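You operate a simulated robot arm through the tools that you are given. There is no shell and no other tool. Be economical: measure what you need, move in short steps, check, and stop when the job is done.

Carry out the task below with a simulated robot arm. There is one attempt and no reset: what you move stays moved.

JOB
Put the crumpet on the saucer and coat its middle with honey.
Fine: use the dipper and stand it back in the pot.

The check looks at the end state, three seconds after you hand in, the way a careful person would. Anything else that was tipped, shoved, dropped, spilled or broken makes it a failure.

ROBOT AND FRAMES
A 7-joint arm with a two-finger parallel gripper, fixed in place. Base frame: the origin is at the foot of the arm, x ahead of it, y to its left, z up; the work surface is at about z = 75. Units: cm, rad, N and s.
With the tool pointing down near the work surface it reaches from about 20 to 68 cm from the base axis. Its first joint turns from -1.152 to 1.152 rad. Payload 2.4 kg.
Tool frame: the origin (TCP) lies between the finger pads and is the grasp point; the fingertips stand 3 cm ahead of it; z points along the fingers, y is the line along which they close. Largest opening 9.4 cm; finger width 2.8, thickness 1; the body of the gripper, 5 by 9.6 cm, starts 5.5 cm behind the TCP.
Orientation is that of the tool frame in the base frame, as [roll, pitch, yaw] about the fixed x, y, z axes, in that order (R = Rz(yaw) Ry(pitch) Rx(roll)). With the fingers straight down and closing along the base's y, the tool's x points along the base's -x, its y along +y and its z along -z.

CONTROLS
- The arm moves only by the tool move_arm. Its arguments are lists of equal length, an entry for each row: "travel": the shift along the tool's x, y, z in cm, a list of three; "angular": the turn, a rotation vector about the tool's x, y, z in rad, a list of three; "jaw": the closure in counts, from 0 (fully open) to 255 (shut). In form: {"travel": [[dx, dy, dz], ...], "angular": [[ax, ay, az], ...], "jaw": [jaw, ...]}. A call has 1 to 20 rows; each row is the pose to reach, as a shift and turn from the pose commanded when the call began, along the tool's axes at that moment. Rows are played at 5 a second. More than 5 cm and 0.15 rad between two rows, or a gripper value outside its range, and nothing of the call is played. Where a pose cannot be reached the arm comes as near as it can. A force on the tool above 40 N (or 10 N above the force at the start of the call, whichever is more), or a blocked arm, ends the call early, and 0.2 s more pass. The fingers move at their own pace (about 15.3 cm/s each) and stop on an object; they squeeze with about 27 N. The grip force told is the motor's: it shows also when the fingers shut on nothing. Time passes only in rows, and 0.2 s behind the last, so rows that repeat a pose let the fingers close. The reply holds the time, the measured pose of the TCP, the force on the tool along the base axes, the opening and the grip force, in the units named above and with some noise.
- Cameras (640 x 400 px; columns grow to the right, rows downward): "scene" is fixed at [3, 46.69, 144.26]; the picture's right is [-0.78, -0.63, 0.00], its down [-0.37, 0.46, -0.80] and it looks along [0.50, -0.62, -0.60] (base axes); focal length 335 px, centre (320, 200). "wrist" rides on the gripper at [7.6, 1.4, -10.3] in the tool frame; the picture's right is [-0.18, 0.98, 0.00], its down [-0.75, -0.14, -0.64] and it looks along [-0.63, -0.12, 0.77] (tool axes); focal length 243 px, centre (320, 200). There is no depth. A picture from a camera that has moved, and an enlarged one, comes with that camera's place and axes in the base frame and with its lens. The place of the scene camera against the robot may be out by one fixed shift of up to 1.2 cm in any direction.
- camera(camera): a new picture of that camera. It takes no simulated time.
- enlarge(camera, box): a new picture of the part [left, top, right, bottom] of that camera's present view, enlarged. It takes no simulated time.
- sign_off(): hands the job in; it is judged then, once.

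Work in short steps. Places have to be worked out from the pictures, the camera data and where the tool is seen: move nearer, look again, correct. Check each grasp and each placing, and mend what went wrong. You have 120 turns and 76 pictures in all, those below and enlarged ones among them. Open the gripper and draw the arm clear of the work before you hand the job in, unless the task says otherwise; then end with one line.

The tools are called after ">>>" by a JSON object that holds its "op" and its "data". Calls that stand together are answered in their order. move_arm: Moves the arm, as the interface text tells. Its arguments: {"type":"object","properties":{"travel":{"type":"array","items":{"type":"array","items":{"type":"number"}}},"angular":{"type":"array","items":{"type":"array","items":{"type":"number"}}},"jaw":{"type":"array","items":{"type":"number"}}},"required":["travel","angular","jaw"]} The other tools are called the same way: camera (camera) takes a picture; enlarge (camera, box) takes an enlarged picture of a part of a camera's view; sign_off () hands the job in.

At the start:

```text
time: 0.0
tool_pos: [38.56, -2.28, 121.81]
ee_rot: [3.141, 0.0, -3.14]
force: [0.5, -0.4, -0.8]
width: 9.4
gripper_force: 0.0
```

scene: 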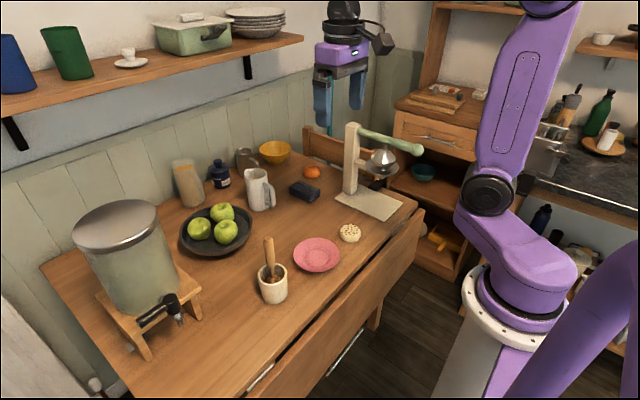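
wrist: 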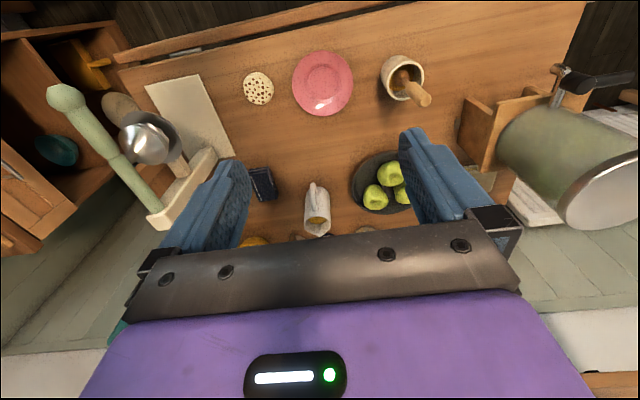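

I'll start by looking closer at the crumpet, saucer and pot before moving. My first estimates are crumpet about (43,-17), saucer about (45,-3.4) and pot about (44.5,12).

>>> {"op": "enlarge", "data": {"camera": "scene", "box": [230, 210, 390, 310]}}

>>> {"op": "enlarge", "data": {"camera": "wrist", "box": [220, 20, 460, 170]}}

```text
4.00 times, centred on (310, 260) of scene
camera zoom: at [3.0, 46.69, 144.26], right [-0.78, -0.63, 0.0], down [-0.37, 0.46, -0.8], along [0.5, -0.62, -0.6], focal length 1340 px, centre (360, -40)
```

zoom: 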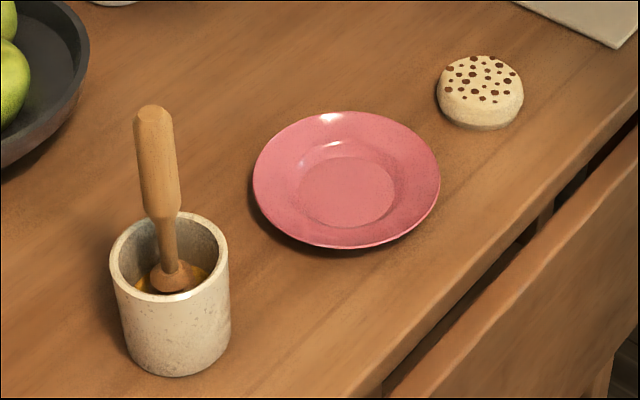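

```text
2.67 times, centred on (340, 95) of wrist
camera zoom: at [30.97, -0.76, 132.0], right [0.18, 0.98, 0.0], down [0.75, -0.14, 0.64], along [0.63, -0.12, -0.77], focal length 647 px, centre (267, 480)
```

zoom: 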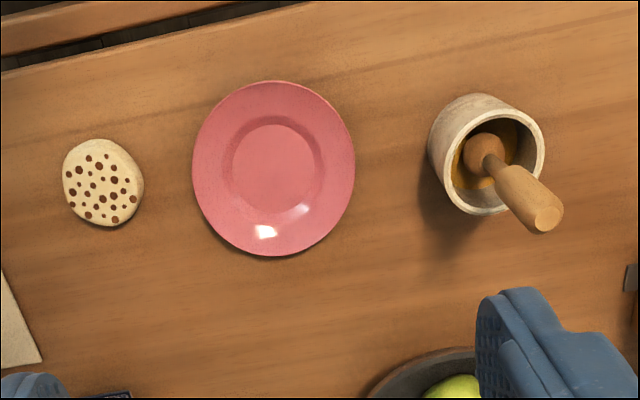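

The crumpet is about 6.3 cm across and 2.3 cm high, at about (43.5,-16.6). I'm moving above it with the jaws open and looking again.

>>> {"op": "move_arm", "data": {"travel": [[-0.7, -2, 3.5], [-1.4, -4, 7], [-2.1, -6, 10.5], [-2.8, -8, 14], [-3.5, -10, 17.5], [-4.2, -12, 21], [-4.9, -14.3, 24.5], [-4.9, -14.3, 24.5]], "angular": [[0, 0, 0], [0, 0, 0], [0, 0, 0], [0, 0, 0], [0, 0, 0], [0, 0, 0], [0, 0, 0], [0, 0, 0]], "jaw": [0, 0, 0, 0, 0, 0, 0, 0]}}

>>> {"op": "camera", "data": {"camera": "wrist"}}

>>> {"op": "camera", "data": {"camera": "scene"}}

```text
time: 1.8
tool_pos: [43.54, -16.54, 97.13]
ee_rot: [-3.141, 0.0, -3.141]
force: [0.2, -0.6, -0.9]
width: 9.41
gripper_force: 0.0
```

```text
71 pictures are left
camera wrist: at [35.91, -14.92, 107.31], right [0.18, 0.98, 0.0], down [0.75, -0.14, 0.64], along [0.63, -0.12, -0.77], focal length 243 px, centre (320, 200)
```

wrist: 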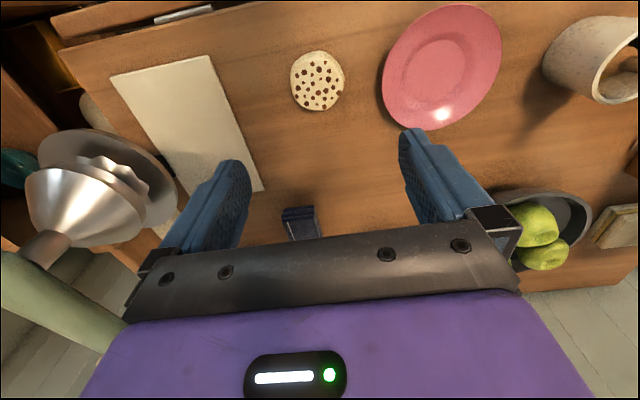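

```text
70 pictures are left
```

scene: 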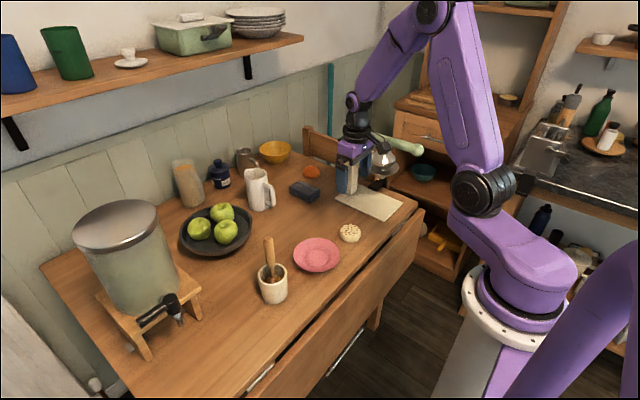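

Crumpet confirmed at about (43.3,-16.7), and the juicer is clear of the gripper by several cm. I'm descending to just above it.

>>> {"op": "move_arm", "data": {"travel": [[0, -0.1, 4.5], [0.1, -0.1, 9], [0.2, -0.15, 13.5], [0.2, -0.15, 13.5]], "angular": [[0, 0, 0], [0, 0, 0], [0, 0, 0], [0, 0, 0]], "jaw": [0, 0, 0, 0]}}

>>> {"op": "camera", "data": {"camera": "wrist"}}

>>> {"op": "enlarge", "data": {"camera": "scene", "box": [290, 160, 450, 260]}}

```text
time: 2.8
tool_pos: [43.2, -16.66, 83.39]
ee_rot: [3.141, 0.0, -3.141]
force: [0.5, 0.1, -0.6]
width: 9.41
gripper_force: 0.0
```

```text
69 pictures are left
camera wrist: at [35.71, -15.1, 93.64], right [0.18, 0.98, 0.0], down [0.75, -0.14, 0.64], along [0.63, -0.12, -0.77], focal length 243 px, centre (320, 200)
```

wrist: 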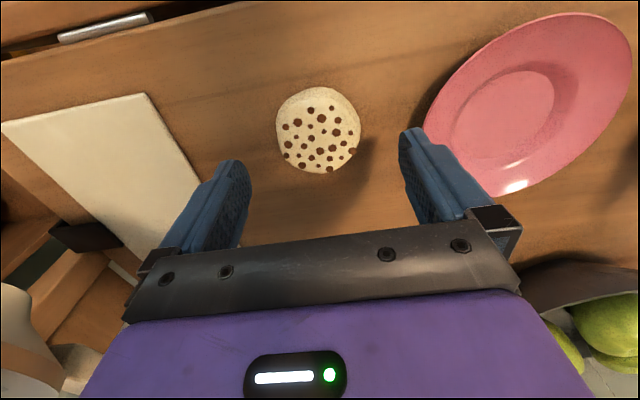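

```text
4.00 times, centred on (370, 210) of scene
camera zoom: at [3.0, 46.69, 144.26], right [-0.78, -0.63, 0.0], down [-0.37, 0.46, -0.8], along [0.5, -0.62, -0.6], focal length 1340 px, centre (120, 160)
```

zoom: 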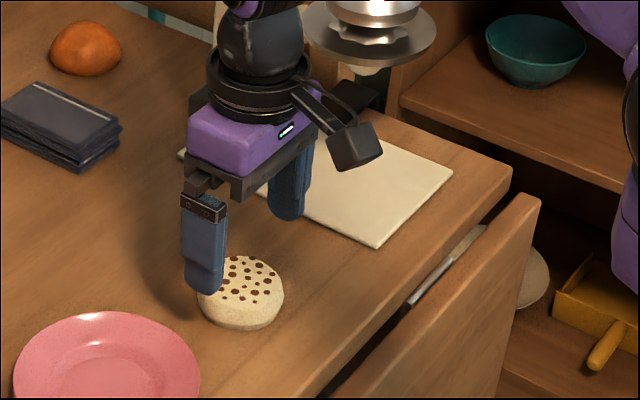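

The crumpet is centred between the fingers at about (43.0,-16.6). I'm lowering to fingertip z of about 75.6 and then closing.

>>> {"op": "move_arm", "data": {"travel": [[0.1, 0, 2.5], [0.2, 0, 4.7], [0.2, 0, 4.7], [0.2, 0, 4.7], [0.2, 0, 4.7], [0.2, 0, 4.7], [0.2, 0, 4.7]], "angular": [[0, 0, 0], [0, 0, 0], [0, 0, 0], [0, 0, 0], [0, 0, 0], [0, 0, 0], [0, 0, 0]], "jaw": [0, 0, 0, 60, 120, 160, 160]}}

>>> {"op": "camera", "data": {"camera": "wrist"}}

```text
time: 4.4
tool_pos: [43.19, -16.59, 78.85]
ee_rot: [3.141, 0.0, -3.14]
force: [0.6, -0.5, 0.6]
width: 6.37
gripper_force: 26.8
```

```text
67 pictures are left
camera wrist: at [35.61, -15.14, 89.16], right [0.18, 0.98, 0.0], down [0.75, -0.14, 0.64], along [0.63, -0.12, -0.77], focal length 243 px, centre (320, 200)
```

wrist: 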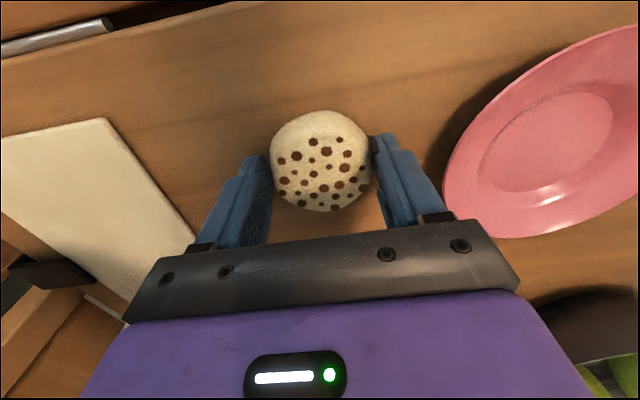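

Gripped at width 6.4. I'm lifting, moving over the saucer and checking from there.

>>> {"op": "move_arm", "data": {"travel": [[0, 0, -2], [0, 0, -5], [0, 0, -9], [-0.6, 4.5, -10], [-1.2, 9, -10], [-1.9, 13.5, -10], [-1.9, 13.5, -10]], "angular": [[0, 0, 0], [0, 0, 0], [0, 0, 0], [0, 0, 0], [0, 0, 0], [0, 0, 0], [0, 0, 0]], "jaw": [160, 160, 160, 160, 160, 160, 160]}}

>>> {"op": "camera", "data": {"camera": "wrist"}}

>>> {"op": "enlarge", "data": {"camera": "scene", "box": [230, 190, 390, 290]}}

```text
time: 6.0
tool_pos: [44.97, -3.05, 89.05]
ee_rot: [3.141, 0.0, -3.142]
force: [0.2, -0.1, -1.3]
width: 6.37
gripper_force: 26.5
```

```text
66 pictures are left
camera wrist: at [37.45, -1.59, 99.25], right [0.18, 0.98, 0.0], down [0.75, -0.14, 0.64], along [0.63, -0.12, -0.77], focal length 243 px, centre (320, 200)
```

wrist: 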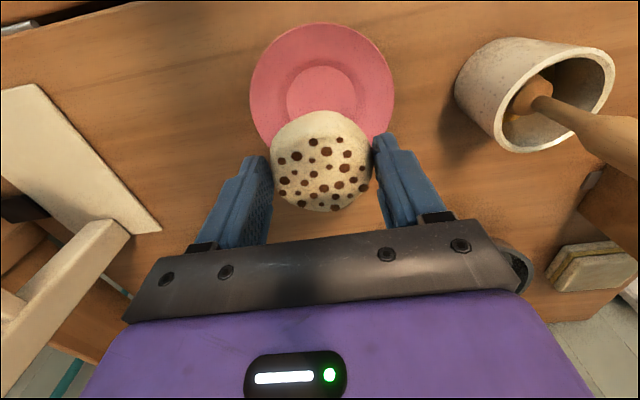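

```text
4.00 times, centred on (310, 240) of scene
camera zoom: at [3.0, 46.69, 144.26], right [-0.78, -0.63, 0.0], down [-0.37, 0.46, -0.8], along [0.5, -0.62, -0.6], focal length 1340 px, centre (360, 40)
```

zoom: 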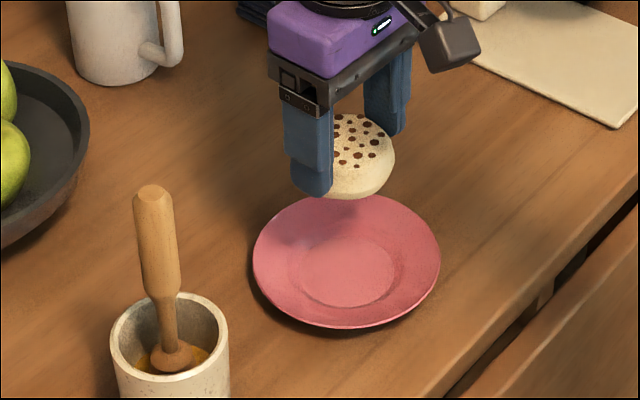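

Saucer well centre is about (44.6,-2.8). I'm lowering over it and stopping just above the expected contact to read the force.

>>> {"op": "move_arm", "data": {"travel": [[-0.1, 0.1, 4], [-0.1, 0.1, 7.5], [-0.1, 0.1, 8.5], [-0.1, 0.1, 8.5]], "angular": [[0, 0, 0], [0, 0, 0], [0, 0, 0], [0, 0, 0]], "jaw": [160, 160, 160, 160]}}

>>> {"op": "camera", "data": {"camera": "wrist"}}

>>> {"op": "enlarge", "data": {"camera": "scene", "box": [270, 210, 366, 270]}}

```text
time: 7.0
tool_pos: [45.22, -3.18, 80.51]
ee_rot: [-3.142, 0.0, 3.142]
force: [0.8, -0.2, -0.4]
width: 6.36
gripper_force: 27.0
```

```text
64 pictures are left
camera wrist: at [37.58, -1.67, 90.71], right [0.18, 0.98, 0.0], down [0.75, -0.14, 0.64], along [0.63, -0.12, -0.77], focal length 243 px, centre (320, 200)
```

wrist: 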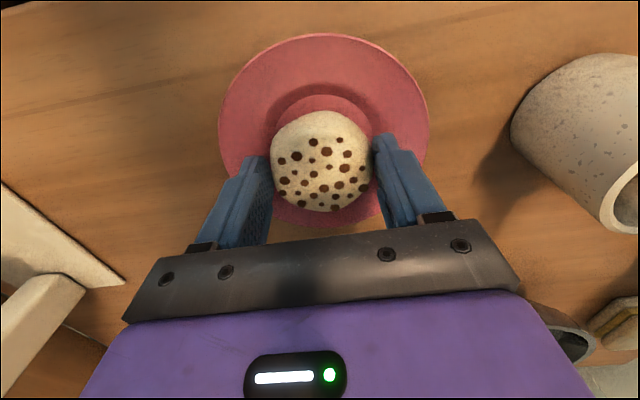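

```text
6.67 times, centred on (318, 240) of scene
camera zoom: at [3.0, 46.69, 144.26], right [-0.78, -0.63, 0.0], down [-0.37, 0.46, -0.8], along [0.5, -0.62, -0.6], focal length 2233 px, centre (333, -67)
```

zoom: 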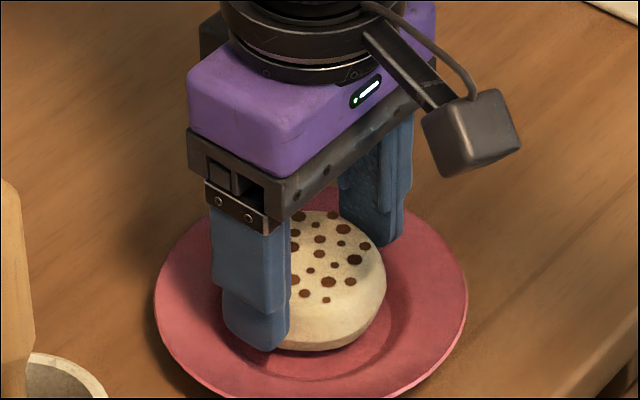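

Recomputing with the full rim, the saucer centre is about (45.1,-2.6). The crumpet is about 0.4 cm to the right of that, so I'm nudging it left and easing down.

>>> {"op": "move_arm", "data": {"travel": [[0, 0.4, 0], [0, 0.4, 0.3], [0, 0.4, 0.5], [0, 0.4, 0.5]], "angular": [[0, 0, 0], [0, 0, 0], [0, 0, 0], [0, 0, 0]], "jaw": [160, 160, 160, 160]}}

>>> {"op": "enlarge", "data": {"camera": "scene", "box": [286, 230, 350, 270]}}

```text
time: 8.0
tool_pos: [45.12, -2.73, 80.06]
ee_rot: [3.141, 0.0, -3.14]
force: [-0.8, -1.1, -0.6]
width: 6.32
gripper_force: 26.9
```

```text
10.00 times, centred on (318, 250) of scene
camera zoom: at [3.0, 46.69, 144.26], right [-0.78, -0.63, 0.0], down [-0.37, 0.46, -0.8], along [0.5, -0.62, -0.6], focal length 3349 px, centre (340, -300)
```

zoom: 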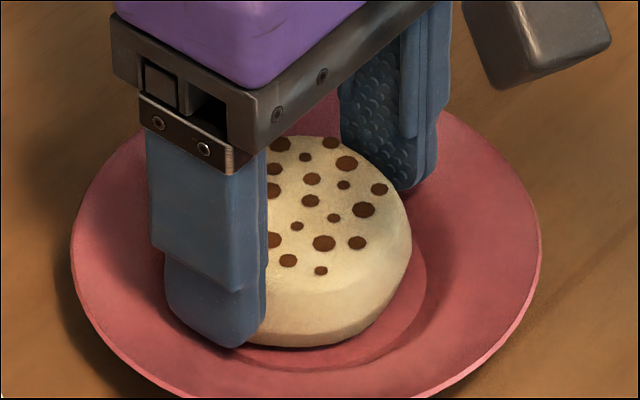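

No contact yet, and the gap is small. I'm easing down a few more millimetres.

>>> {"op": "move_arm", "data": {"travel": [[0, 0, 0.15], [0, 0, 0.3], [0, 0, 0.3]], "angular": [[0, 0, 0], [0, 0, 0], [0, 0, 0]], "jaw": [160, 160, 160]}}

```text
time: 8.8
tool_pos: [45.09, -2.62, 79.66]
ee_rot: [-3.141, -0.001, 3.141]
force: [-0.2, -1.0, -0.3]
width: 6.36
gripper_force: 26.4
```

>>> {"op": "move_arm", "data": {"travel": [[0, 0, 0.15], [0, 0, 0.3], [0, 0, 0.3]], "angular": [[0, 0, 0], [0, 0, 0], [0, 0, 0]], "jaw": [160, 160, 160]}}

>>> {"op": "enlarge", "data": {"camera": "scene", "box": [286, 230, 350, 270]}}

```text
time: 9.6
tool_pos: [45.13, -2.79, 79.54]
ee_rot: [3.14, 0.0, -3.139]
force: [-3.6, -0.1, 14.4]
width: 6.34
gripper_force: 26.7
stopped in row 3: the force on the tool passed its limit (the readings are from after the stop); the commanded pose is now the measured one
```

```text
10.00 times, centred on (318, 250) of scene
camera zoom: at [2.97, 46.69, 144.26], right [-0.78, -0.63, 0.0], down [-0.37, 0.46, -0.8], along [0.5, -0.62, -0.6], focal length 3349 px, centre (340, -300)
```

zoom: 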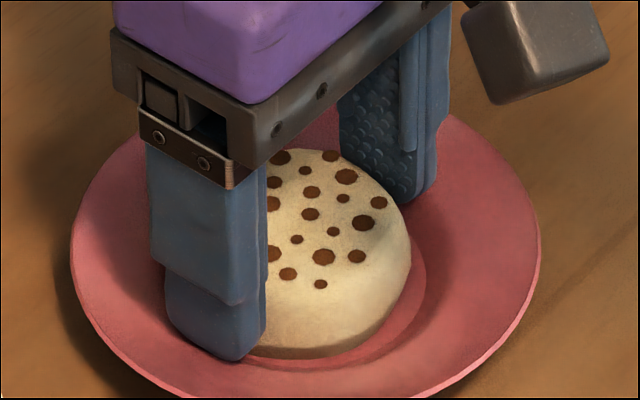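

The reading shows contact at 14 N. I'm backing off a hair, opening partway and then rising.

>>> {"op": "move_arm", "data": {"travel": [[0, 0, -0.1], [0, 0, -0.1], [0, 0, -0.1], [0, 0, -1.5], [0, 0, -5], [0, 0, -9], [0, 0, -13], [0, 0, -13]], "angular": [[0, 0, 0], [0, 0, 0], [0, 0, 0], [0, 0, 0], [0, 0, 0], [0, 0, 0], [0, 0, 0], [0, 0, 0]], "jaw": [160, 58, 58, 58, 58, 0, 0, 0]}}

>>> {"op": "camera", "data": {"camera": "wrist"}}

>>> {"op": "enlarge", "data": {"camera": "scene", "box": [230, 210, 390, 310]}}

```text
time: 11.4
tool_pos: [45.27, -2.71, 92.69]
ee_rot: [3.141, 0.001, -3.141]
force: [0.8, -1.1, -0.2]
width: 9.41
gripper_force: 0.1
```

```text
60 pictures are left
camera wrist: at [37.75, -1.21, 102.98], right [0.18, 0.98, 0.0], down [0.75, -0.14, 0.64], along [0.63, -0.12, -0.77], focal length 243 px, centre (320, 200)
```

wrist: 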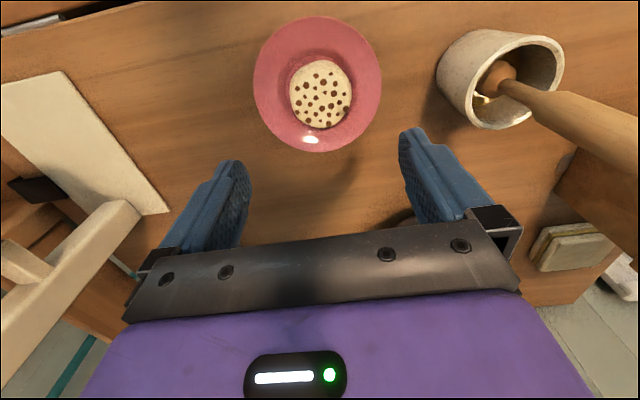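

```text
4.00 times, centred on (310, 260) of scene
camera zoom: at [3.0, 46.69, 144.26], right [-0.78, -0.63, 0.0], down [-0.37, 0.46, -0.8], along [0.5, -0.62, -0.6], focal length 1340 px, centre (360, -40)
```

zoom: 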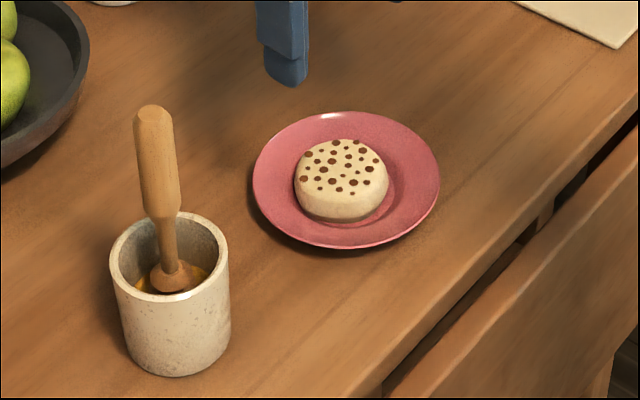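

The crumpet sits on the saucer with its top centre at about (44.7,-2.6,78). Triangulating both views, the dipper stands nearly upright in the pot with its top at about (45.7,12.4,93.5) and the rim at z of about 82.5. I'm going above it to look.

>>> {"op": "move_arm", "data": {"travel": [[0, 0, -4.5], [0, 0, -9], [0, 1, -13], [0, 5.5, -14], [0, 10, -14], [0, 14.5, -14], [-0.2, 15.2, -14], [-0.2, 15.2, -14]], "angular": [[0, 0, 0], [0, 0, 0], [0, 0, 0], [0, 0, 0], [0, 0, 0], [0, 0, 0], [0, 0, 0], [0, 0, 0]], "jaw": [0, 0, 0, 0, 0, 0, 0, 0]}}

>>> {"op": "camera", "data": {"camera": "wrist"}}

>>> {"op": "enlarge", "data": {"camera": "scene", "box": [190, 180, 350, 310]}}

```text
time: 13.2
tool_pos: [45.54, 12.69, 106.45]
ee_rot: [3.141, 0.0, 3.141]
force: [-0.2, -0.1, 0.8]
width: 9.39
gripper_force: 0.0
```

```text
58 pictures are left
camera wrist: at [37.81, 14.15, 116.75], right [0.18, 0.98, 0.0], down [0.75, -0.14, 0.64], along [0.63, -0.12, -0.77], focal length 243 px, centre (320, 200)
```

wrist: 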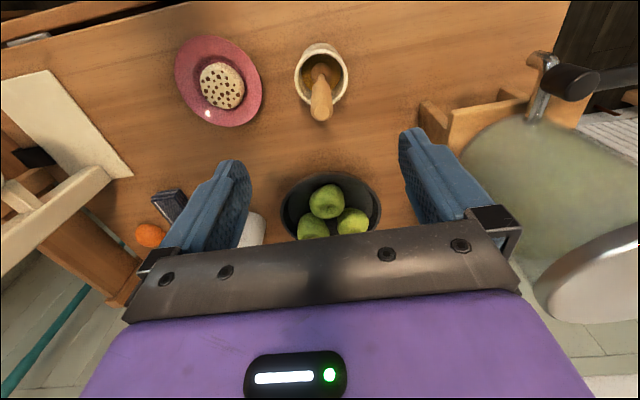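

```text
3.08 times, centred on (270, 245) of scene
camera zoom: at [3.0, 46.69, 144.26], right [-0.78, -0.63, 0.0], down [-0.37, 0.46, -0.8], along [0.5, -0.62, -0.6], focal length 1030 px, centre (474, 62)
```

zoom: 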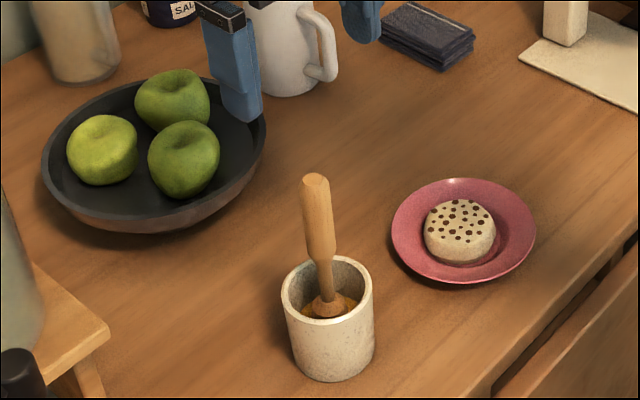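

The dipper handle is at about (46.1,12.5). I'm descending so the fingertips are just above its end, then checking.

>>> {"op": "move_arm", "data": {"travel": [[-0.5, 0, 4], [-0.5, -0.1, 8.5], [-0.5, -0.1, 8.5]], "angular": [[0, 0, 0], [0, 0, 0], [0, 0, 0]], "jaw": [0, 0, 0]}}

>>> {"op": "camera", "data": {"camera": "wrist"}}

>>> {"op": "enlarge", "data": {"camera": "scene", "box": [210, 190, 338, 310]}}

```text
time: 14.0
tool_pos: [45.88, 12.36, 97.84]
ee_rot: [-3.14, 0.0, 3.141]
force: [0.6, 0.0, 0.1]
width: 9.4
gripper_force: 0.0
```

```text
56 pictures are left
camera wrist: at [38.23, 13.82, 108.17], right [0.18, 0.98, 0.0], down [0.75, -0.14, 0.64], along [0.63, -0.12, -0.77], focal length 243 px, centre (320, 200)
```

wrist: 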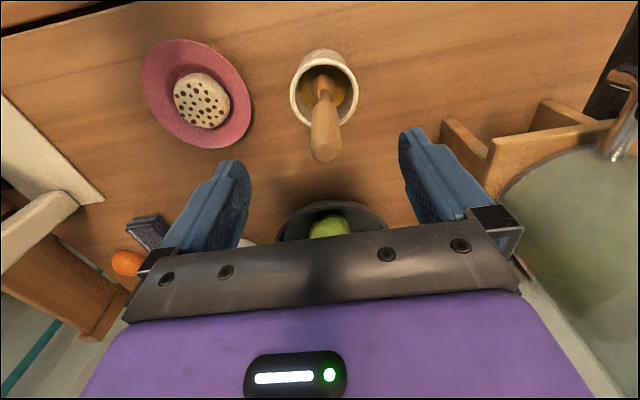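

```text
3.33 times, centred on (274, 250) of scene
camera zoom: at [3.0, 46.69, 144.26], right [-0.78, -0.63, 0.0], down [-0.37, 0.46, -0.8], along [0.5, -0.62, -0.6], focal length 1116 px, centre (473, 33)
```

zoom: 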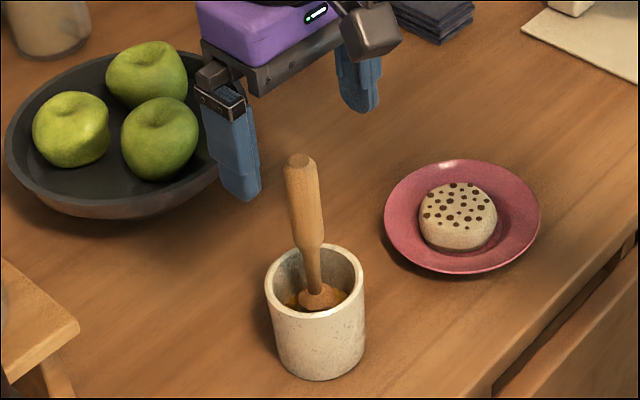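

The handle lies well between the fingers, at about (46.1,12.6). I'm descending around it with the jaws still open.

>>> {"op": "move_arm", "data": {"travel": [[-0.2, 0.2, 3], [-0.2, 0.2, 6], [-0.2, 0.2, 8.3], [-0.2, 0.2, 8.3]], "angular": [[0, 0, 0], [0, 0, 0], [0, 0, 0], [0, 0, 0]], "jaw": [0, 0, 0, 0]}}

>>> {"op": "camera", "data": {"camera": "wrist"}}

>>> {"op": "enlarge", "data": {"camera": "scene", "box": [210, 190, 338, 310]}}

```text
time: 15.0
tool_pos: [46.06, 12.51, 89.77]
ee_rot: [-3.142, 0.0, -3.141]
force: [-0.5, 0.9, 0.0]
width: 9.42
gripper_force: 0.0
```

```text
54 pictures are left
camera wrist: at [38.43, 13.94, 100.03], right [0.18, 0.98, 0.0], down [0.75, -0.14, 0.64], along [0.63, -0.12, -0.77], focal length 243 px, centre (320, 200)
```

wrist: 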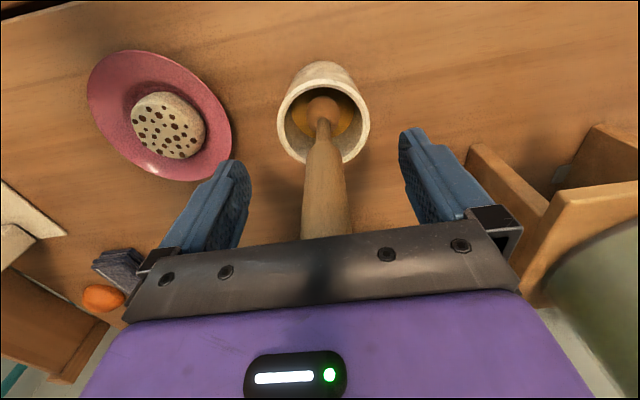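

```text
3.33 times, centred on (274, 250) of scene
camera zoom: at [3.0, 46.69, 144.26], right [-0.78, -0.63, 0.0], down [-0.37, 0.46, -0.8], along [0.5, -0.62, -0.6], focal length 1116 px, centre (473, 33)
```

zoom: 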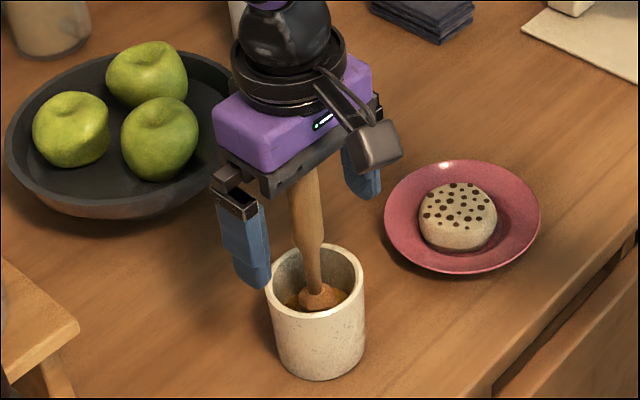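

The handle is between the fingers with no contact. I'm closing gently.

>>> {"op": "move_arm", "data": {"travel": [[0, 0, 0], [0, 0, 0], [0, 0, 0], [0, 0, 0], [0, 0, 0]], "angular": [[0, 0, 0], [0, 0, 0], [0, 0, 0], [0, 0, 0], [0, 0, 0]], "jaw": [100, 150, 200, 230, 230]}}

>>> {"op": "camera", "data": {"camera": "wrist"}}

>>> {"op": "enlarge", "data": {"camera": "scene", "box": [210, 190, 338, 310]}}

```text
time: 16.2
tool_pos: [46.0, 12.51, 89.84]
ee_rot: [3.141, -0.001, -3.142]
force: [0.3, 0.2, -0.5]
width: 2.08
gripper_force: 26.7
```

```text
52 pictures are left
camera wrist: at [38.42, 13.95, 100.06], right [0.18, 0.98, 0.0], down [0.75, -0.14, 0.64], along [0.63, -0.12, -0.77], focal length 243 px, centre (320, 200)
```

wrist: 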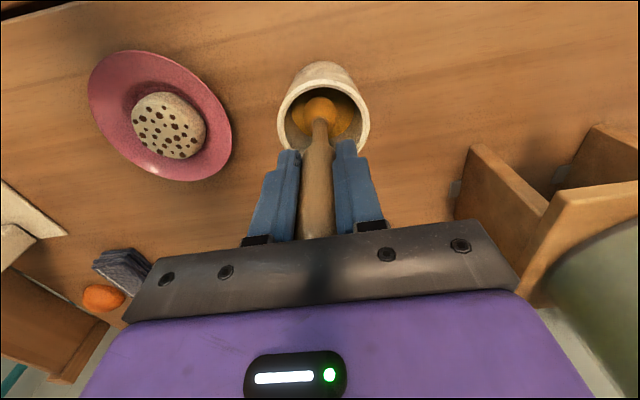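

```text
3.33 times, centred on (274, 250) of scene
camera zoom: at [3.0, 46.69, 144.26], right [-0.78, -0.63, 0.0], down [-0.37, 0.46, -0.8], along [0.5, -0.62, -0.6], focal length 1116 px, centre (473, 33)
```

zoom: 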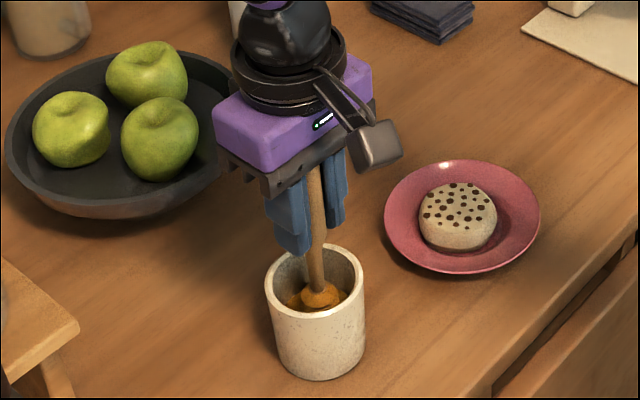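

Gripped at 2.08 cm, and the head already looks coated with honey. I'm lifting slowly straight up and checking for dripping.

>>> {"op": "move_arm", "data": {"travel": [[0, 0, -0.7], [0, 0, -1.5], [0, 0, -2.5], [0, 0, -3.5], [0, 0, -3.5], [0, 0, -3.5]], "angular": [[0, 0, 0], [0, 0, 0], [0, 0, 0], [0, 0, 0], [0, 0, 0], [0, 0, 0]], "jaw": [230, 230, 230, 230, 230, 230]}}

>>> {"op": "camera", "data": {"camera": "wrist"}}

>>> {"op": "enlarge", "data": {"camera": "scene", "box": [210, 190, 338, 310]}}

```text
time: 17.6
tool_pos: [45.98, 12.41, 93.4]
ee_rot: [-3.14, 0.0, 3.141]
force: [0.2, 0.2, -0.9]
width: 2.1
gripper_force: 26.8
```

```text
50 pictures are left
camera wrist: at [38.42, 14.09, 103.59], right [0.18, 0.98, 0.0], down [0.75, -0.14, 0.64], along [0.63, -0.12, -0.77], focal length 243 px, centre (320, 200)
```

wrist: 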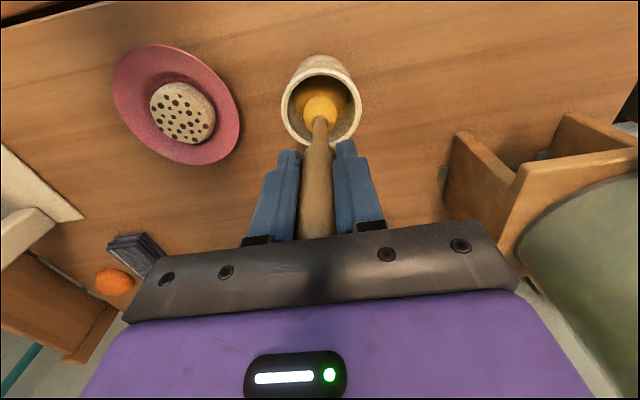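

```text
3.33 times, centred on (274, 250) of scene
camera zoom: at [3.0, 46.69, 144.26], right [-0.78, -0.63, 0.0], down [-0.37, 0.46, -0.8], along [0.5, -0.62, -0.6], focal length 1116 px, centre (473, 33)
```

zoom: 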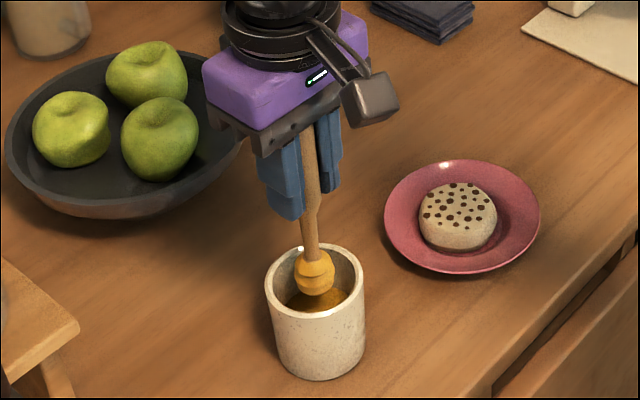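

The head is well coated. I'm raising until it's clear of the rim, pausing over the pot for drips, then looking.

>>> {"op": "move_arm", "data": {"travel": [[0, 0, -1.5], [0, 0, -3], [0, 0, -4.5], [0, 0, -4.5], [0, 0, -4.5], [0, 0, -4.5], [0, 0, -4.5], [0, 0, -4.5], [0, 0, -4.5], [0, 0, -4.5]], "angular": [[0, 0, 0], [0, 0, 0], [0, 0, 0], [0, 0, 0], [0, 0, 0], [0, 0, 0], [0, 0, 0], [0, 0, 0], [0, 0, 0], [0, 0, 0]], "jaw": [230, 230, 230, 230, 230, 230, 230, 230, 230, 230]}}

>>> {"op": "enlarge", "data": {"camera": "scene", "box": [230, 210, 326, 300]}}

>>> {"op": "enlarge", "data": {"camera": "wrist", "box": [240, 20, 400, 140]}}

```text
time: 19.8
tool_pos: [46.06, 12.56, 97.93]
ee_rot: [-3.14, 0.001, -3.141]
force: [0.4, 0.4, -0.9]
width: 2.1
gripper_force: 27.0
```

```text
4.44 times, centred on (278, 255) of scene
camera zoom: at [3.0, 46.69, 144.26], right [-0.78, -0.63, 0.0], down [-0.37, 0.46, -0.8], along [0.5, -0.62, -0.6], focal length 1488 px, centre (507, -44)
```

zoom: 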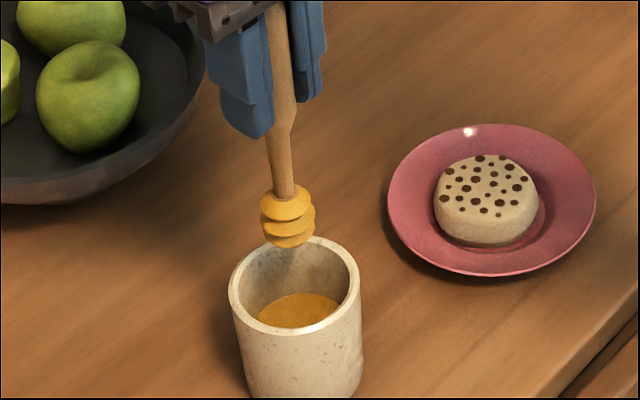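

```text
3.33 times, centred on (320, 80) of wrist
camera zoom: at [38.44, 14.08, 108.1], right [0.18, 0.98, 0.0], down [0.75, -0.14, 0.64], along [0.63, -0.12, -0.77], focal length 809 px, centre (320, 600)
```

zoom: 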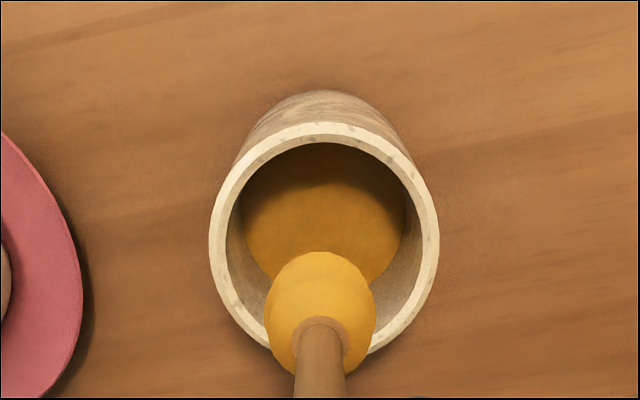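

No dripping. The head is about 2.7 cm across with its bottom 12.2–13.8 cm below the TCP, directly beneath it. I'm carrying it over the crumpet centre at safe height.

>>> {"op": "move_arm", "data": {"travel": [[0, 0, -2], [0, -1, -3], [0.2, -4, -3], [0.5, -7, -3], [0.8, -10, -3], [1.0, -13, -3], [1.15, -15.1, -3], [1.15, -15.1, -3], [1.15, -15.1, -3]], "angular": [[0, 0, 0], [0, 0, 0], [0, 0, 0], [0, 0, 0], [0, 0, 0], [0, 0, 0], [0, 0, 0], [0, 0, 0], [0, 0, 0]], "jaw": [230, 230, 230, 230, 230, 230, 230, 230, 230]}}

>>> {"op": "camera", "data": {"camera": "wrist"}}

>>> {"op": "enlarge", "data": {"camera": "scene", "box": [250, 190, 378, 290]}}

```text
time: 21.8
tool_pos: [44.93, -2.38, 100.71]
ee_rot: [3.141, 0.001, -3.14]
force: [-0.1, 0.4, -0.8]
width: 2.11
gripper_force: 26.8
```

```text
46 pictures are left
camera wrist: at [37.34, -0.9, 110.97], right [0.18, 0.98, 0.0], down [0.75, -0.14, 0.64], along [0.63, -0.12, -0.77], focal length 243 px, centre (320, 200)
```

wrist: 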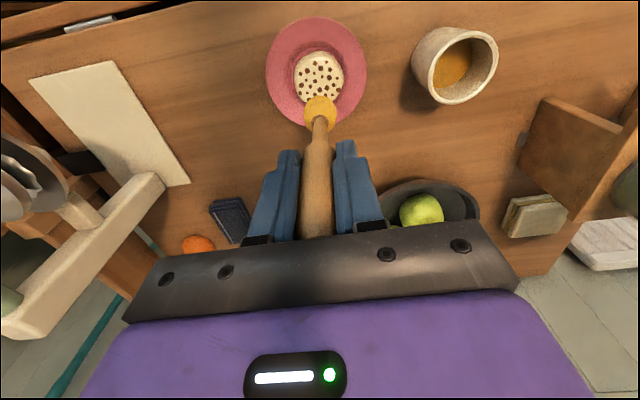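

```text
4.00 times, centred on (314, 240) of scene
camera zoom: at [3.0, 46.69, 144.26], right [-0.78, -0.63, 0.0], down [-0.37, 0.46, -0.8], along [0.5, -0.62, -0.6], focal length 1340 px, centre (344, 40)
```

zoom: 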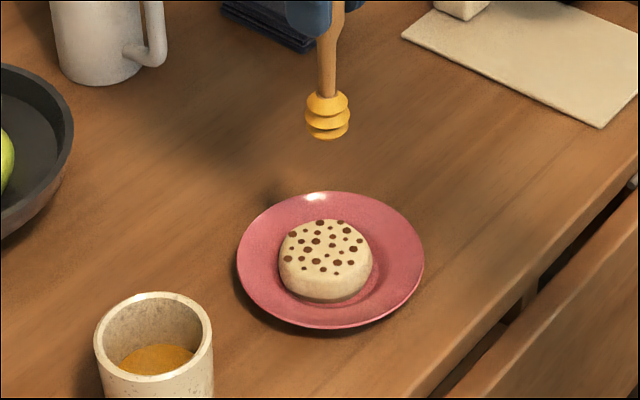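

The head is almost exactly over the crumpet and needs about +0.2 cm in x. I'm lowering most of the way and checking.

>>> {"op": "move_arm", "data": {"travel": [[-0.2, 0.05, 2], [-0.2, 0.05, 4], [-0.2, 0.05, 6], [-0.2, 0.05, 7.5], [-0.2, 0.05, 7.5]], "angular": [[0, 0, 0], [0, 0, 0], [0, 0, 0], [0, 0, 0], [0, 0, 0]], "jaw": [230, 230, 230, 230, 230]}}

>>> {"op": "enlarge", "data": {"camera": "wrist", "box": [240, 20, 400, 140]}}

>>> {"op": "enlarge", "data": {"camera": "scene", "box": [266, 210, 362, 280]}}

```text
time: 23.0
tool_pos: [45.21, -2.43, 93.14]
ee_rot: [-3.141, 0.0, -3.141]
force: [-0.6, -0.5, 0.1]
width: 2.09
gripper_force: 26.4
```

```text
3.33 times, centred on (320, 80) of wrist
camera zoom: at [37.53, -0.91, 103.43], right [0.18, 0.98, 0.0], down [0.75, -0.14, 0.64], along [0.63, -0.12, -0.77], focal length 809 px, centre (320, 600)
```

zoom: 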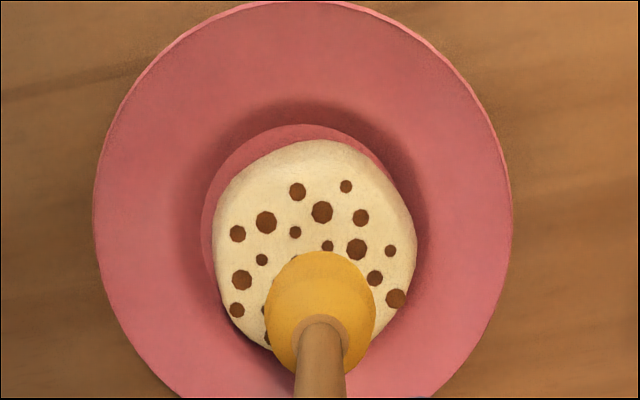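

```text
5.71 times, centred on (314, 245) of scene
camera zoom: at [3.0, 46.69, 144.26], right [-0.78, -0.63, 0.0], down [-0.37, 0.46, -0.8], along [0.5, -0.62, -0.6], focal length 1914 px, centre (354, -57)
```

zoom: 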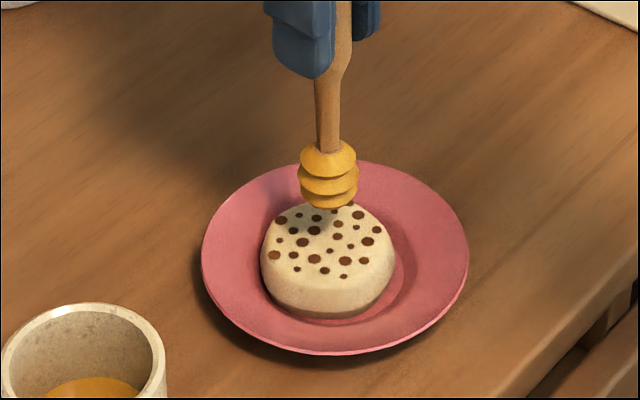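

Aligned, with about 2.9 cm remaining. I'm lowering 2.4 cm and then creeping.

>>> {"op": "move_arm", "data": {"travel": [[0, 0, 1.2], [0, 0, 2.1], [0, 0, 2.4], [0, 0, 2.4]], "angular": [[0, 0, 0], [0, 0, 0], [0, 0, 0], [0, 0, 0]], "jaw": [230, 230, 230, 230]}}

>>> {"op": "enlarge", "data": {"camera": "scene", "box": [286, 220, 350, 270]}}

```text
time: 24.0
tool_pos: [44.98, -2.45, 90.9]
ee_rot: [-3.141, 0.0, 3.141]
force: [0.0, -0.2, -1.0]
width: 2.08
gripper_force: 27.2
```

```text
8.00 times, centred on (318, 245) of scene
camera zoom: at [3.0, 46.69, 144.26], right [-0.78, -0.63, 0.0], down [-0.37, 0.46, -0.8], along [0.5, -0.62, -0.6], focal length 2679 px, centre (336, -160)
```

zoom: 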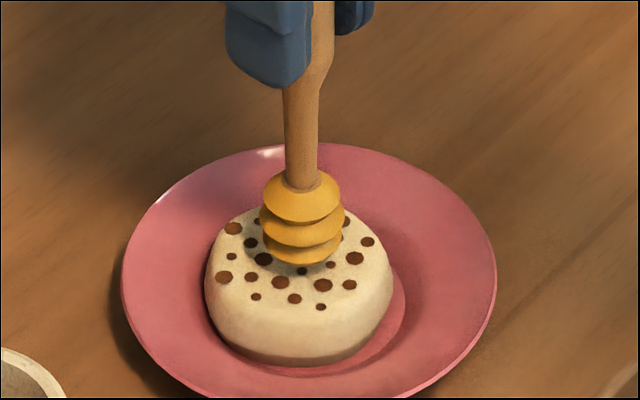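

Nearly touching and centred. I'm creeping down 0.3 cm at a time.

>>> {"op": "move_arm", "data": {"travel": [[0, 0, 0.15], [0, 0, 0.3], [0, 0, 0.3]], "angular": [[0, 0, 0], [0, 0, 0], [0, 0, 0]], "jaw": [230, 230, 230]}}

>>> {"op": "enlarge", "data": {"camera": "scene", "box": [286, 220, 350, 270]}}

```text
time: 24.8
tool_pos: [45.17, -2.5, 90.58]
ee_rot: [-3.141, 0.0, -3.141]
force: [0.1, -0.7, -0.9]
width: 2.1
gripper_force: 27.3
```

```text
8.00 times, centred on (318, 245) of scene
camera zoom: at [3.0, 46.69, 144.26], right [-0.78, -0.63, 0.0], down [-0.37, 0.46, -0.8], along [0.5, -0.62, -0.6], focal length 2679 px, centre (336, -160)
```

zoom: 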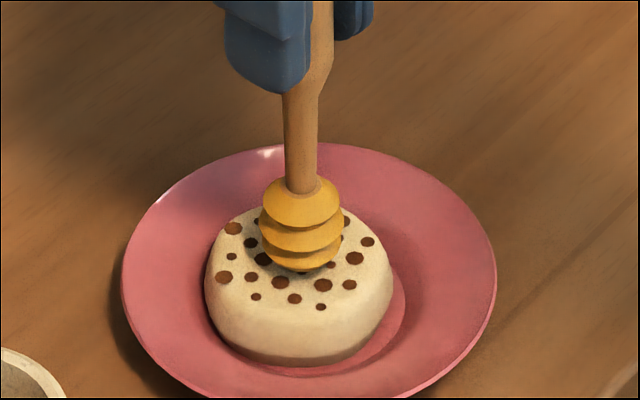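

>>> {"op": "move_arm", "data": {"travel": [[0, 0, 0.15], [0, 0, 0.3], [0, 0, 0.3]], "angular": [[0, 0, 0], [0, 0, 0], [0, 0, 0]], "jaw": [230, 230, 230]}}

>>> {"op": "enlarge", "data": {"camera": "scene", "box": [286, 220, 350, 270]}}

```text
time: 25.6
tool_pos: [45.01, -2.49, 90.32]
ee_rot: [3.141, 0.001, -3.141]
force: [-0.3, 0.1, -1.0]
width: 2.1
gripper_force: 26.9
```

```text
8.00 times, centred on (318, 245) of scene
camera zoom: at [3.0, 46.69, 144.26], right [-0.78, -0.63, 0.0], down [-0.37, 0.46, -0.8], along [0.5, -0.62, -0.6], focal length 2679 px, centre (336, -160)
```

zoom: 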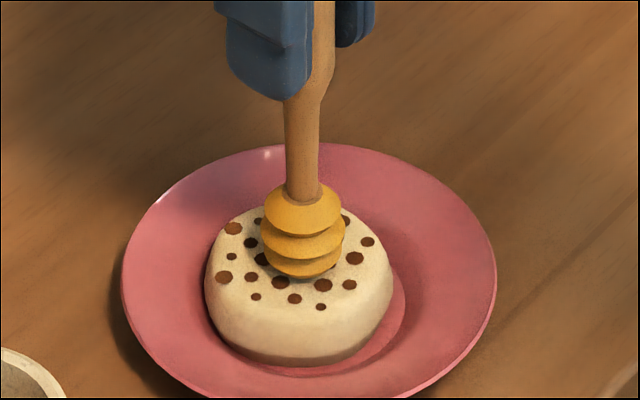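

Still no force. I'm going down another 0.3 cm.

>>> {"op": "move_arm", "data": {"travel": [[0, 0, 0.15], [0, 0, 0.3], [0, 0, 0.3]], "angular": [[0, 0, 0], [0, 0, 0], [0, 0, 0]], "jaw": [230, 230, 230]}}

>>> {"op": "enlarge", "data": {"camera": "scene", "box": [286, 220, 350, 270]}}

```text
time: 26.4
tool_pos: [45.1, -2.4, 90.08]
ee_rot: [3.14, 0.001, 3.14]
force: [-0.5, 0.3, -0.9]
width: 2.08
gripper_force: 27.0
```

```text
8.00 times, centred on (318, 245) of scene
camera zoom: at [3.0, 46.69, 144.26], right [-0.78, -0.63, 0.0], down [-0.37, 0.46, -0.8], along [0.5, -0.62, -0.6], focal length 2679 px, centre (336, -160)
```

zoom: 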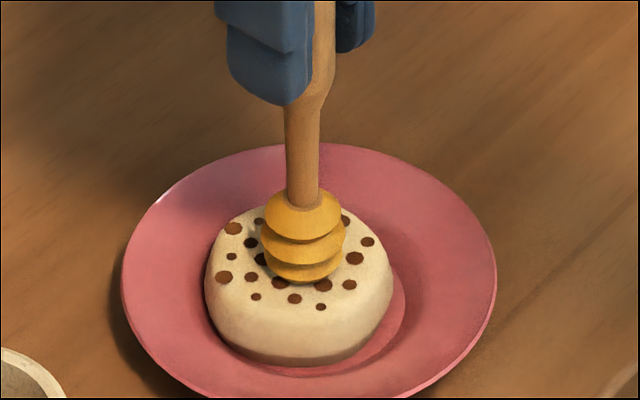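

>>> {"op": "move_arm", "data": {"travel": [[0, 0, 0.1], [0, 0, 0.2], [0, 0, 0.2]], "angular": [[0, 0, 0], [0, 0, 0], [0, 0, 0]], "jaw": [230, 230, 230]}}

```text
time: 27.2
tool_pos: [45.16, -2.42, 89.83]
ee_rot: [3.14, 0.004, -3.141]
force: [-3.0, -2.1, 26.2]
width: 2.1
gripper_force: 27.3
```

Firm contact (26 N). I'm backing off slightly and holding a moment for honey to transfer, then raising to look.

>>> {"op": "move_arm", "data": {"travel": [[0, 0, -0.12], [0, 0, -0.12], [0, 0, -0.12], [0, 0, -0.12], [0, 0, -0.12], [0, 0, -1.5], [0, 0, -3], [0, 0, -3]], "angular": [[0, 0, 0], [0, 0, 0], [0, 0, 0], [0, 0, 0], [0, 0, 0], [0, 0, 0], [0, 0, 0], [0, 0, 0]], "jaw": [230, 230, 230, 230, 230, 230, 230, 230]}}

>>> {"op": "enlarge", "data": {"camera": "scene", "box": [286, 220, 350, 270]}}

>>> {"op": "enlarge", "data": {"camera": "wrist", "box": [240, 20, 400, 140]}}

```text
time: 29.0
tool_pos: [45.1, -2.59, 92.82]
ee_rot: [-3.141, 0.0, 3.141]
force: [0.0, 0.5, -1.1]
width: 2.09
gripper_force: 27.1
```

```text
8.00 times, centred on (318, 245) of scene
camera zoom: at [3.0, 46.69, 144.26], right [-0.78, -0.63, 0.0], down [-0.37, 0.46, -0.8], along [0.5, -0.62, -0.6], focal length 2679 px, centre (336, -160)
```

zoom: 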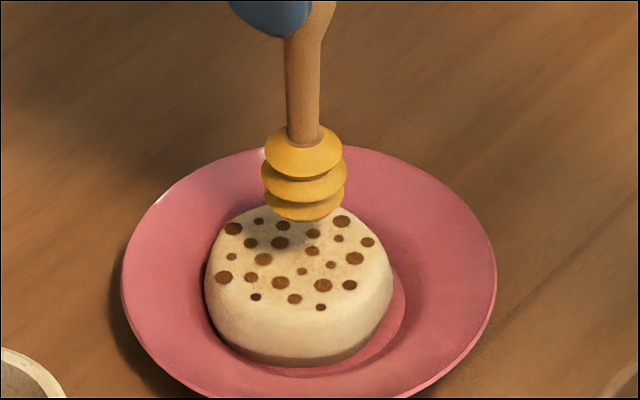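

```text
3.33 times, centred on (320, 80) of wrist
camera zoom: at [37.48, -1.0, 103.09], right [0.18, 0.98, 0.0], down [0.75, -0.14, 0.64], along [0.63, -0.12, -0.77], focal length 809 px, centre (320, 600)
```

zoom: 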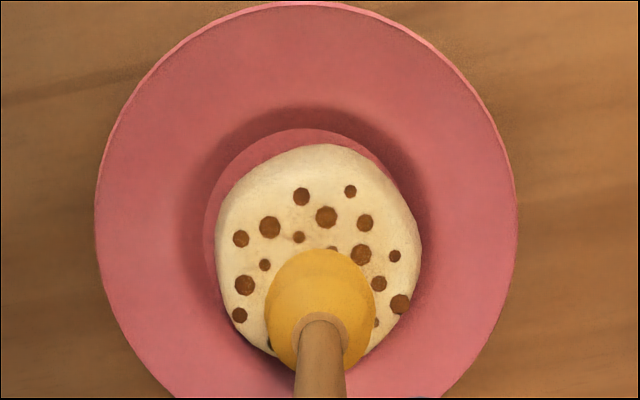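

The spots have taken on a slight golden tint, so honey transfers gradually with contact. I'm going back down for a longer, gentler press.

>>> {"op": "move_arm", "data": {"travel": [[0, 0, 1.5], [0, 0, 2.7], [0, 0, 2.9], [0, 0, 2.9], [0, 0, 2.9], [0, 0, 2.9]], "angular": [[0, 0, 0], [0, 0, 0], [0, 0, 0], [0, 0, 0], [0, 0, 0], [0, 0, 0]], "jaw": [230, 230, 230, 230, 230, 230]}}

>>> {"op": "enlarge", "data": {"camera": "scene", "box": [286, 220, 350, 270]}}

```text
time: 30.4
tool_pos: [45.1, -2.68, 89.94]
ee_rot: [-3.14, 0.0, 3.141]
force: [0.8, -1.2, -0.3]
width: 2.08
gripper_force: 27.3
```

```text
8.00 times, centred on (318, 245) of scene
camera zoom: at [3.0, 46.69, 144.26], right [-0.78, -0.63, 0.0], down [-0.37, 0.46, -0.8], along [0.5, -0.62, -0.6], focal length 2679 px, centre (336, -160)
```

zoom: 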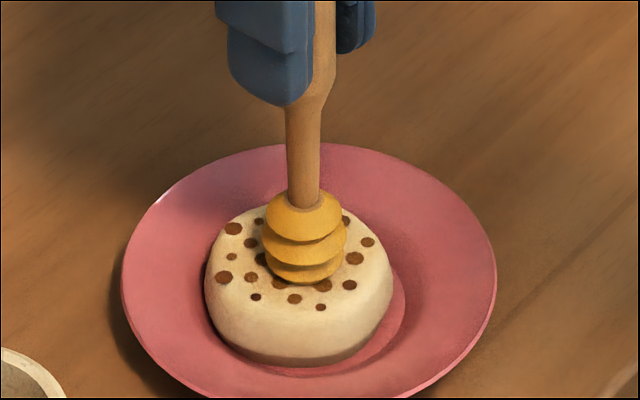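

Not quite touching. I'm pressing 0.12 cm more and dwelling about 2.5 s with small twists about the tool axis.

>>> {"op": "move_arm", "data": {"travel": [[0, 0, 0.06], [0, 0, 0.12], [0, 0, 0.12], [0, 0, 0.12], [0, 0, 0.12], [0, 0, 0.12], [0, 0, 0.12], [0, 0, 0.12], [0, 0, 0.12], [0, 0, 0.12], [0, 0, 0.12], [0, 0, 0.12]], "angular": [[0, 0, 0], [0, 0, 0], [0, 0, 0], [0, 0, 0.08], [0, 0, 0.16], [0, 0, 0.08], [0, 0, 0], [0, 0, -0.08], [0, 0, -0.16], [0, 0, -0.08], [0, 0, 0], [0, 0, 0]], "jaw": [230, 230, 230, 230, 230, 230, 230, 230, 230, 230, 230, 230]}}

>>> {"op": "enlarge", "data": {"camera": "scene", "box": [286, 220, 350, 270]}}

```text
time: 33.0
tool_pos: [44.98, -2.54, 89.77]
ee_rot: [-3.142, -0.002, -3.14]
force: [0.0, 0.1, -0.5]
width: 2.02
gripper_force: 27.2
```

```text
8.00 times, centred on (318, 245) of scene
camera zoom: at [3.0, 46.69, 144.26], right [-0.78, -0.63, 0.0], down [-0.37, 0.46, -0.8], along [0.5, -0.62, -0.6], focal length 2679 px, centre (336, -160)
```

zoom: 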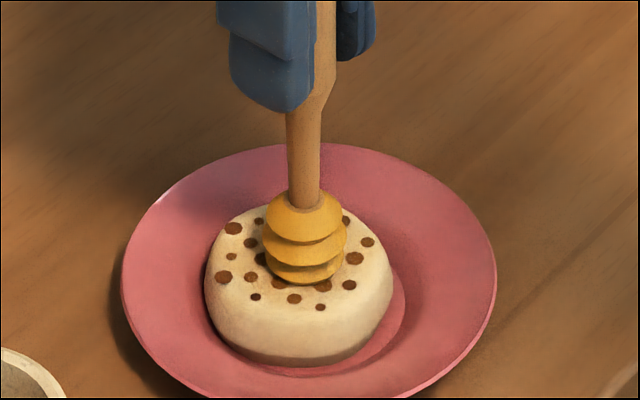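

Force is zero, so the dipper may have slid slightly in the grip. I'm raising and stepping aside (+x) to see the crumpet's middle clearly.

>>> {"op": "move_arm", "data": {"travel": [[0, 0, -2], [0, 0, -4], [0, 0, -6], [0, 0, -6]], "angular": [[0, 0, 0], [0, 0, 0], [0, 0, 0], [0, 0, 0]], "jaw": [230, 230, 230, 230]}}

>>> {"op": "enlarge", "data": {"camera": "scene", "box": [286, 210, 350, 270]}}

>>> {"op": "enlarge", "data": {"camera": "wrist", "box": [256, 20, 384, 120]}}

```text
time: 34.0
tool_pos: [45.1, -2.35, 95.82]
ee_rot: [3.141, 0.001, -3.141]
force: [-0.4, -0.4, -0.9]
width: 1.99
gripper_force: 26.6
```

```text
6.67 times, centred on (318, 240) of scene
camera zoom: at [3.0, 46.69, 144.26], right [-0.78, -0.63, 0.0], down [-0.37, 0.46, -0.8], along [0.5, -0.62, -0.6], focal length 2233 px, centre (333, -67)
```

zoom: 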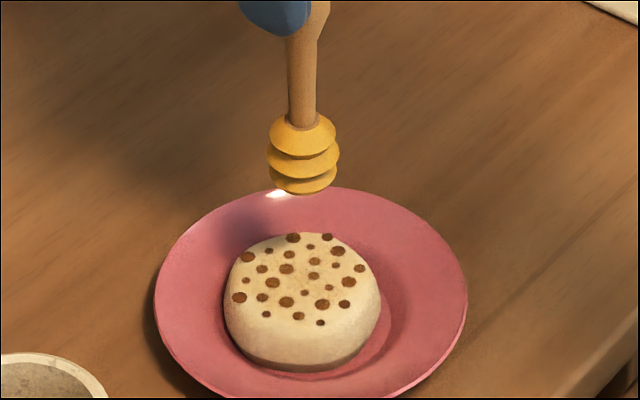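

```text
4.00 times, centred on (320, 70) of wrist
camera zoom: at [37.48, -0.87, 106.07], right [0.18, 0.98, 0.0], down [0.75, -0.14, 0.64], along [0.63, -0.12, -0.77], focal length 970 px, centre (320, 720)
```

zoom: 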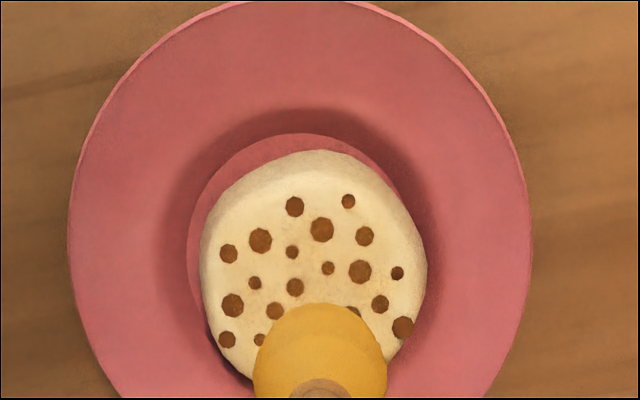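

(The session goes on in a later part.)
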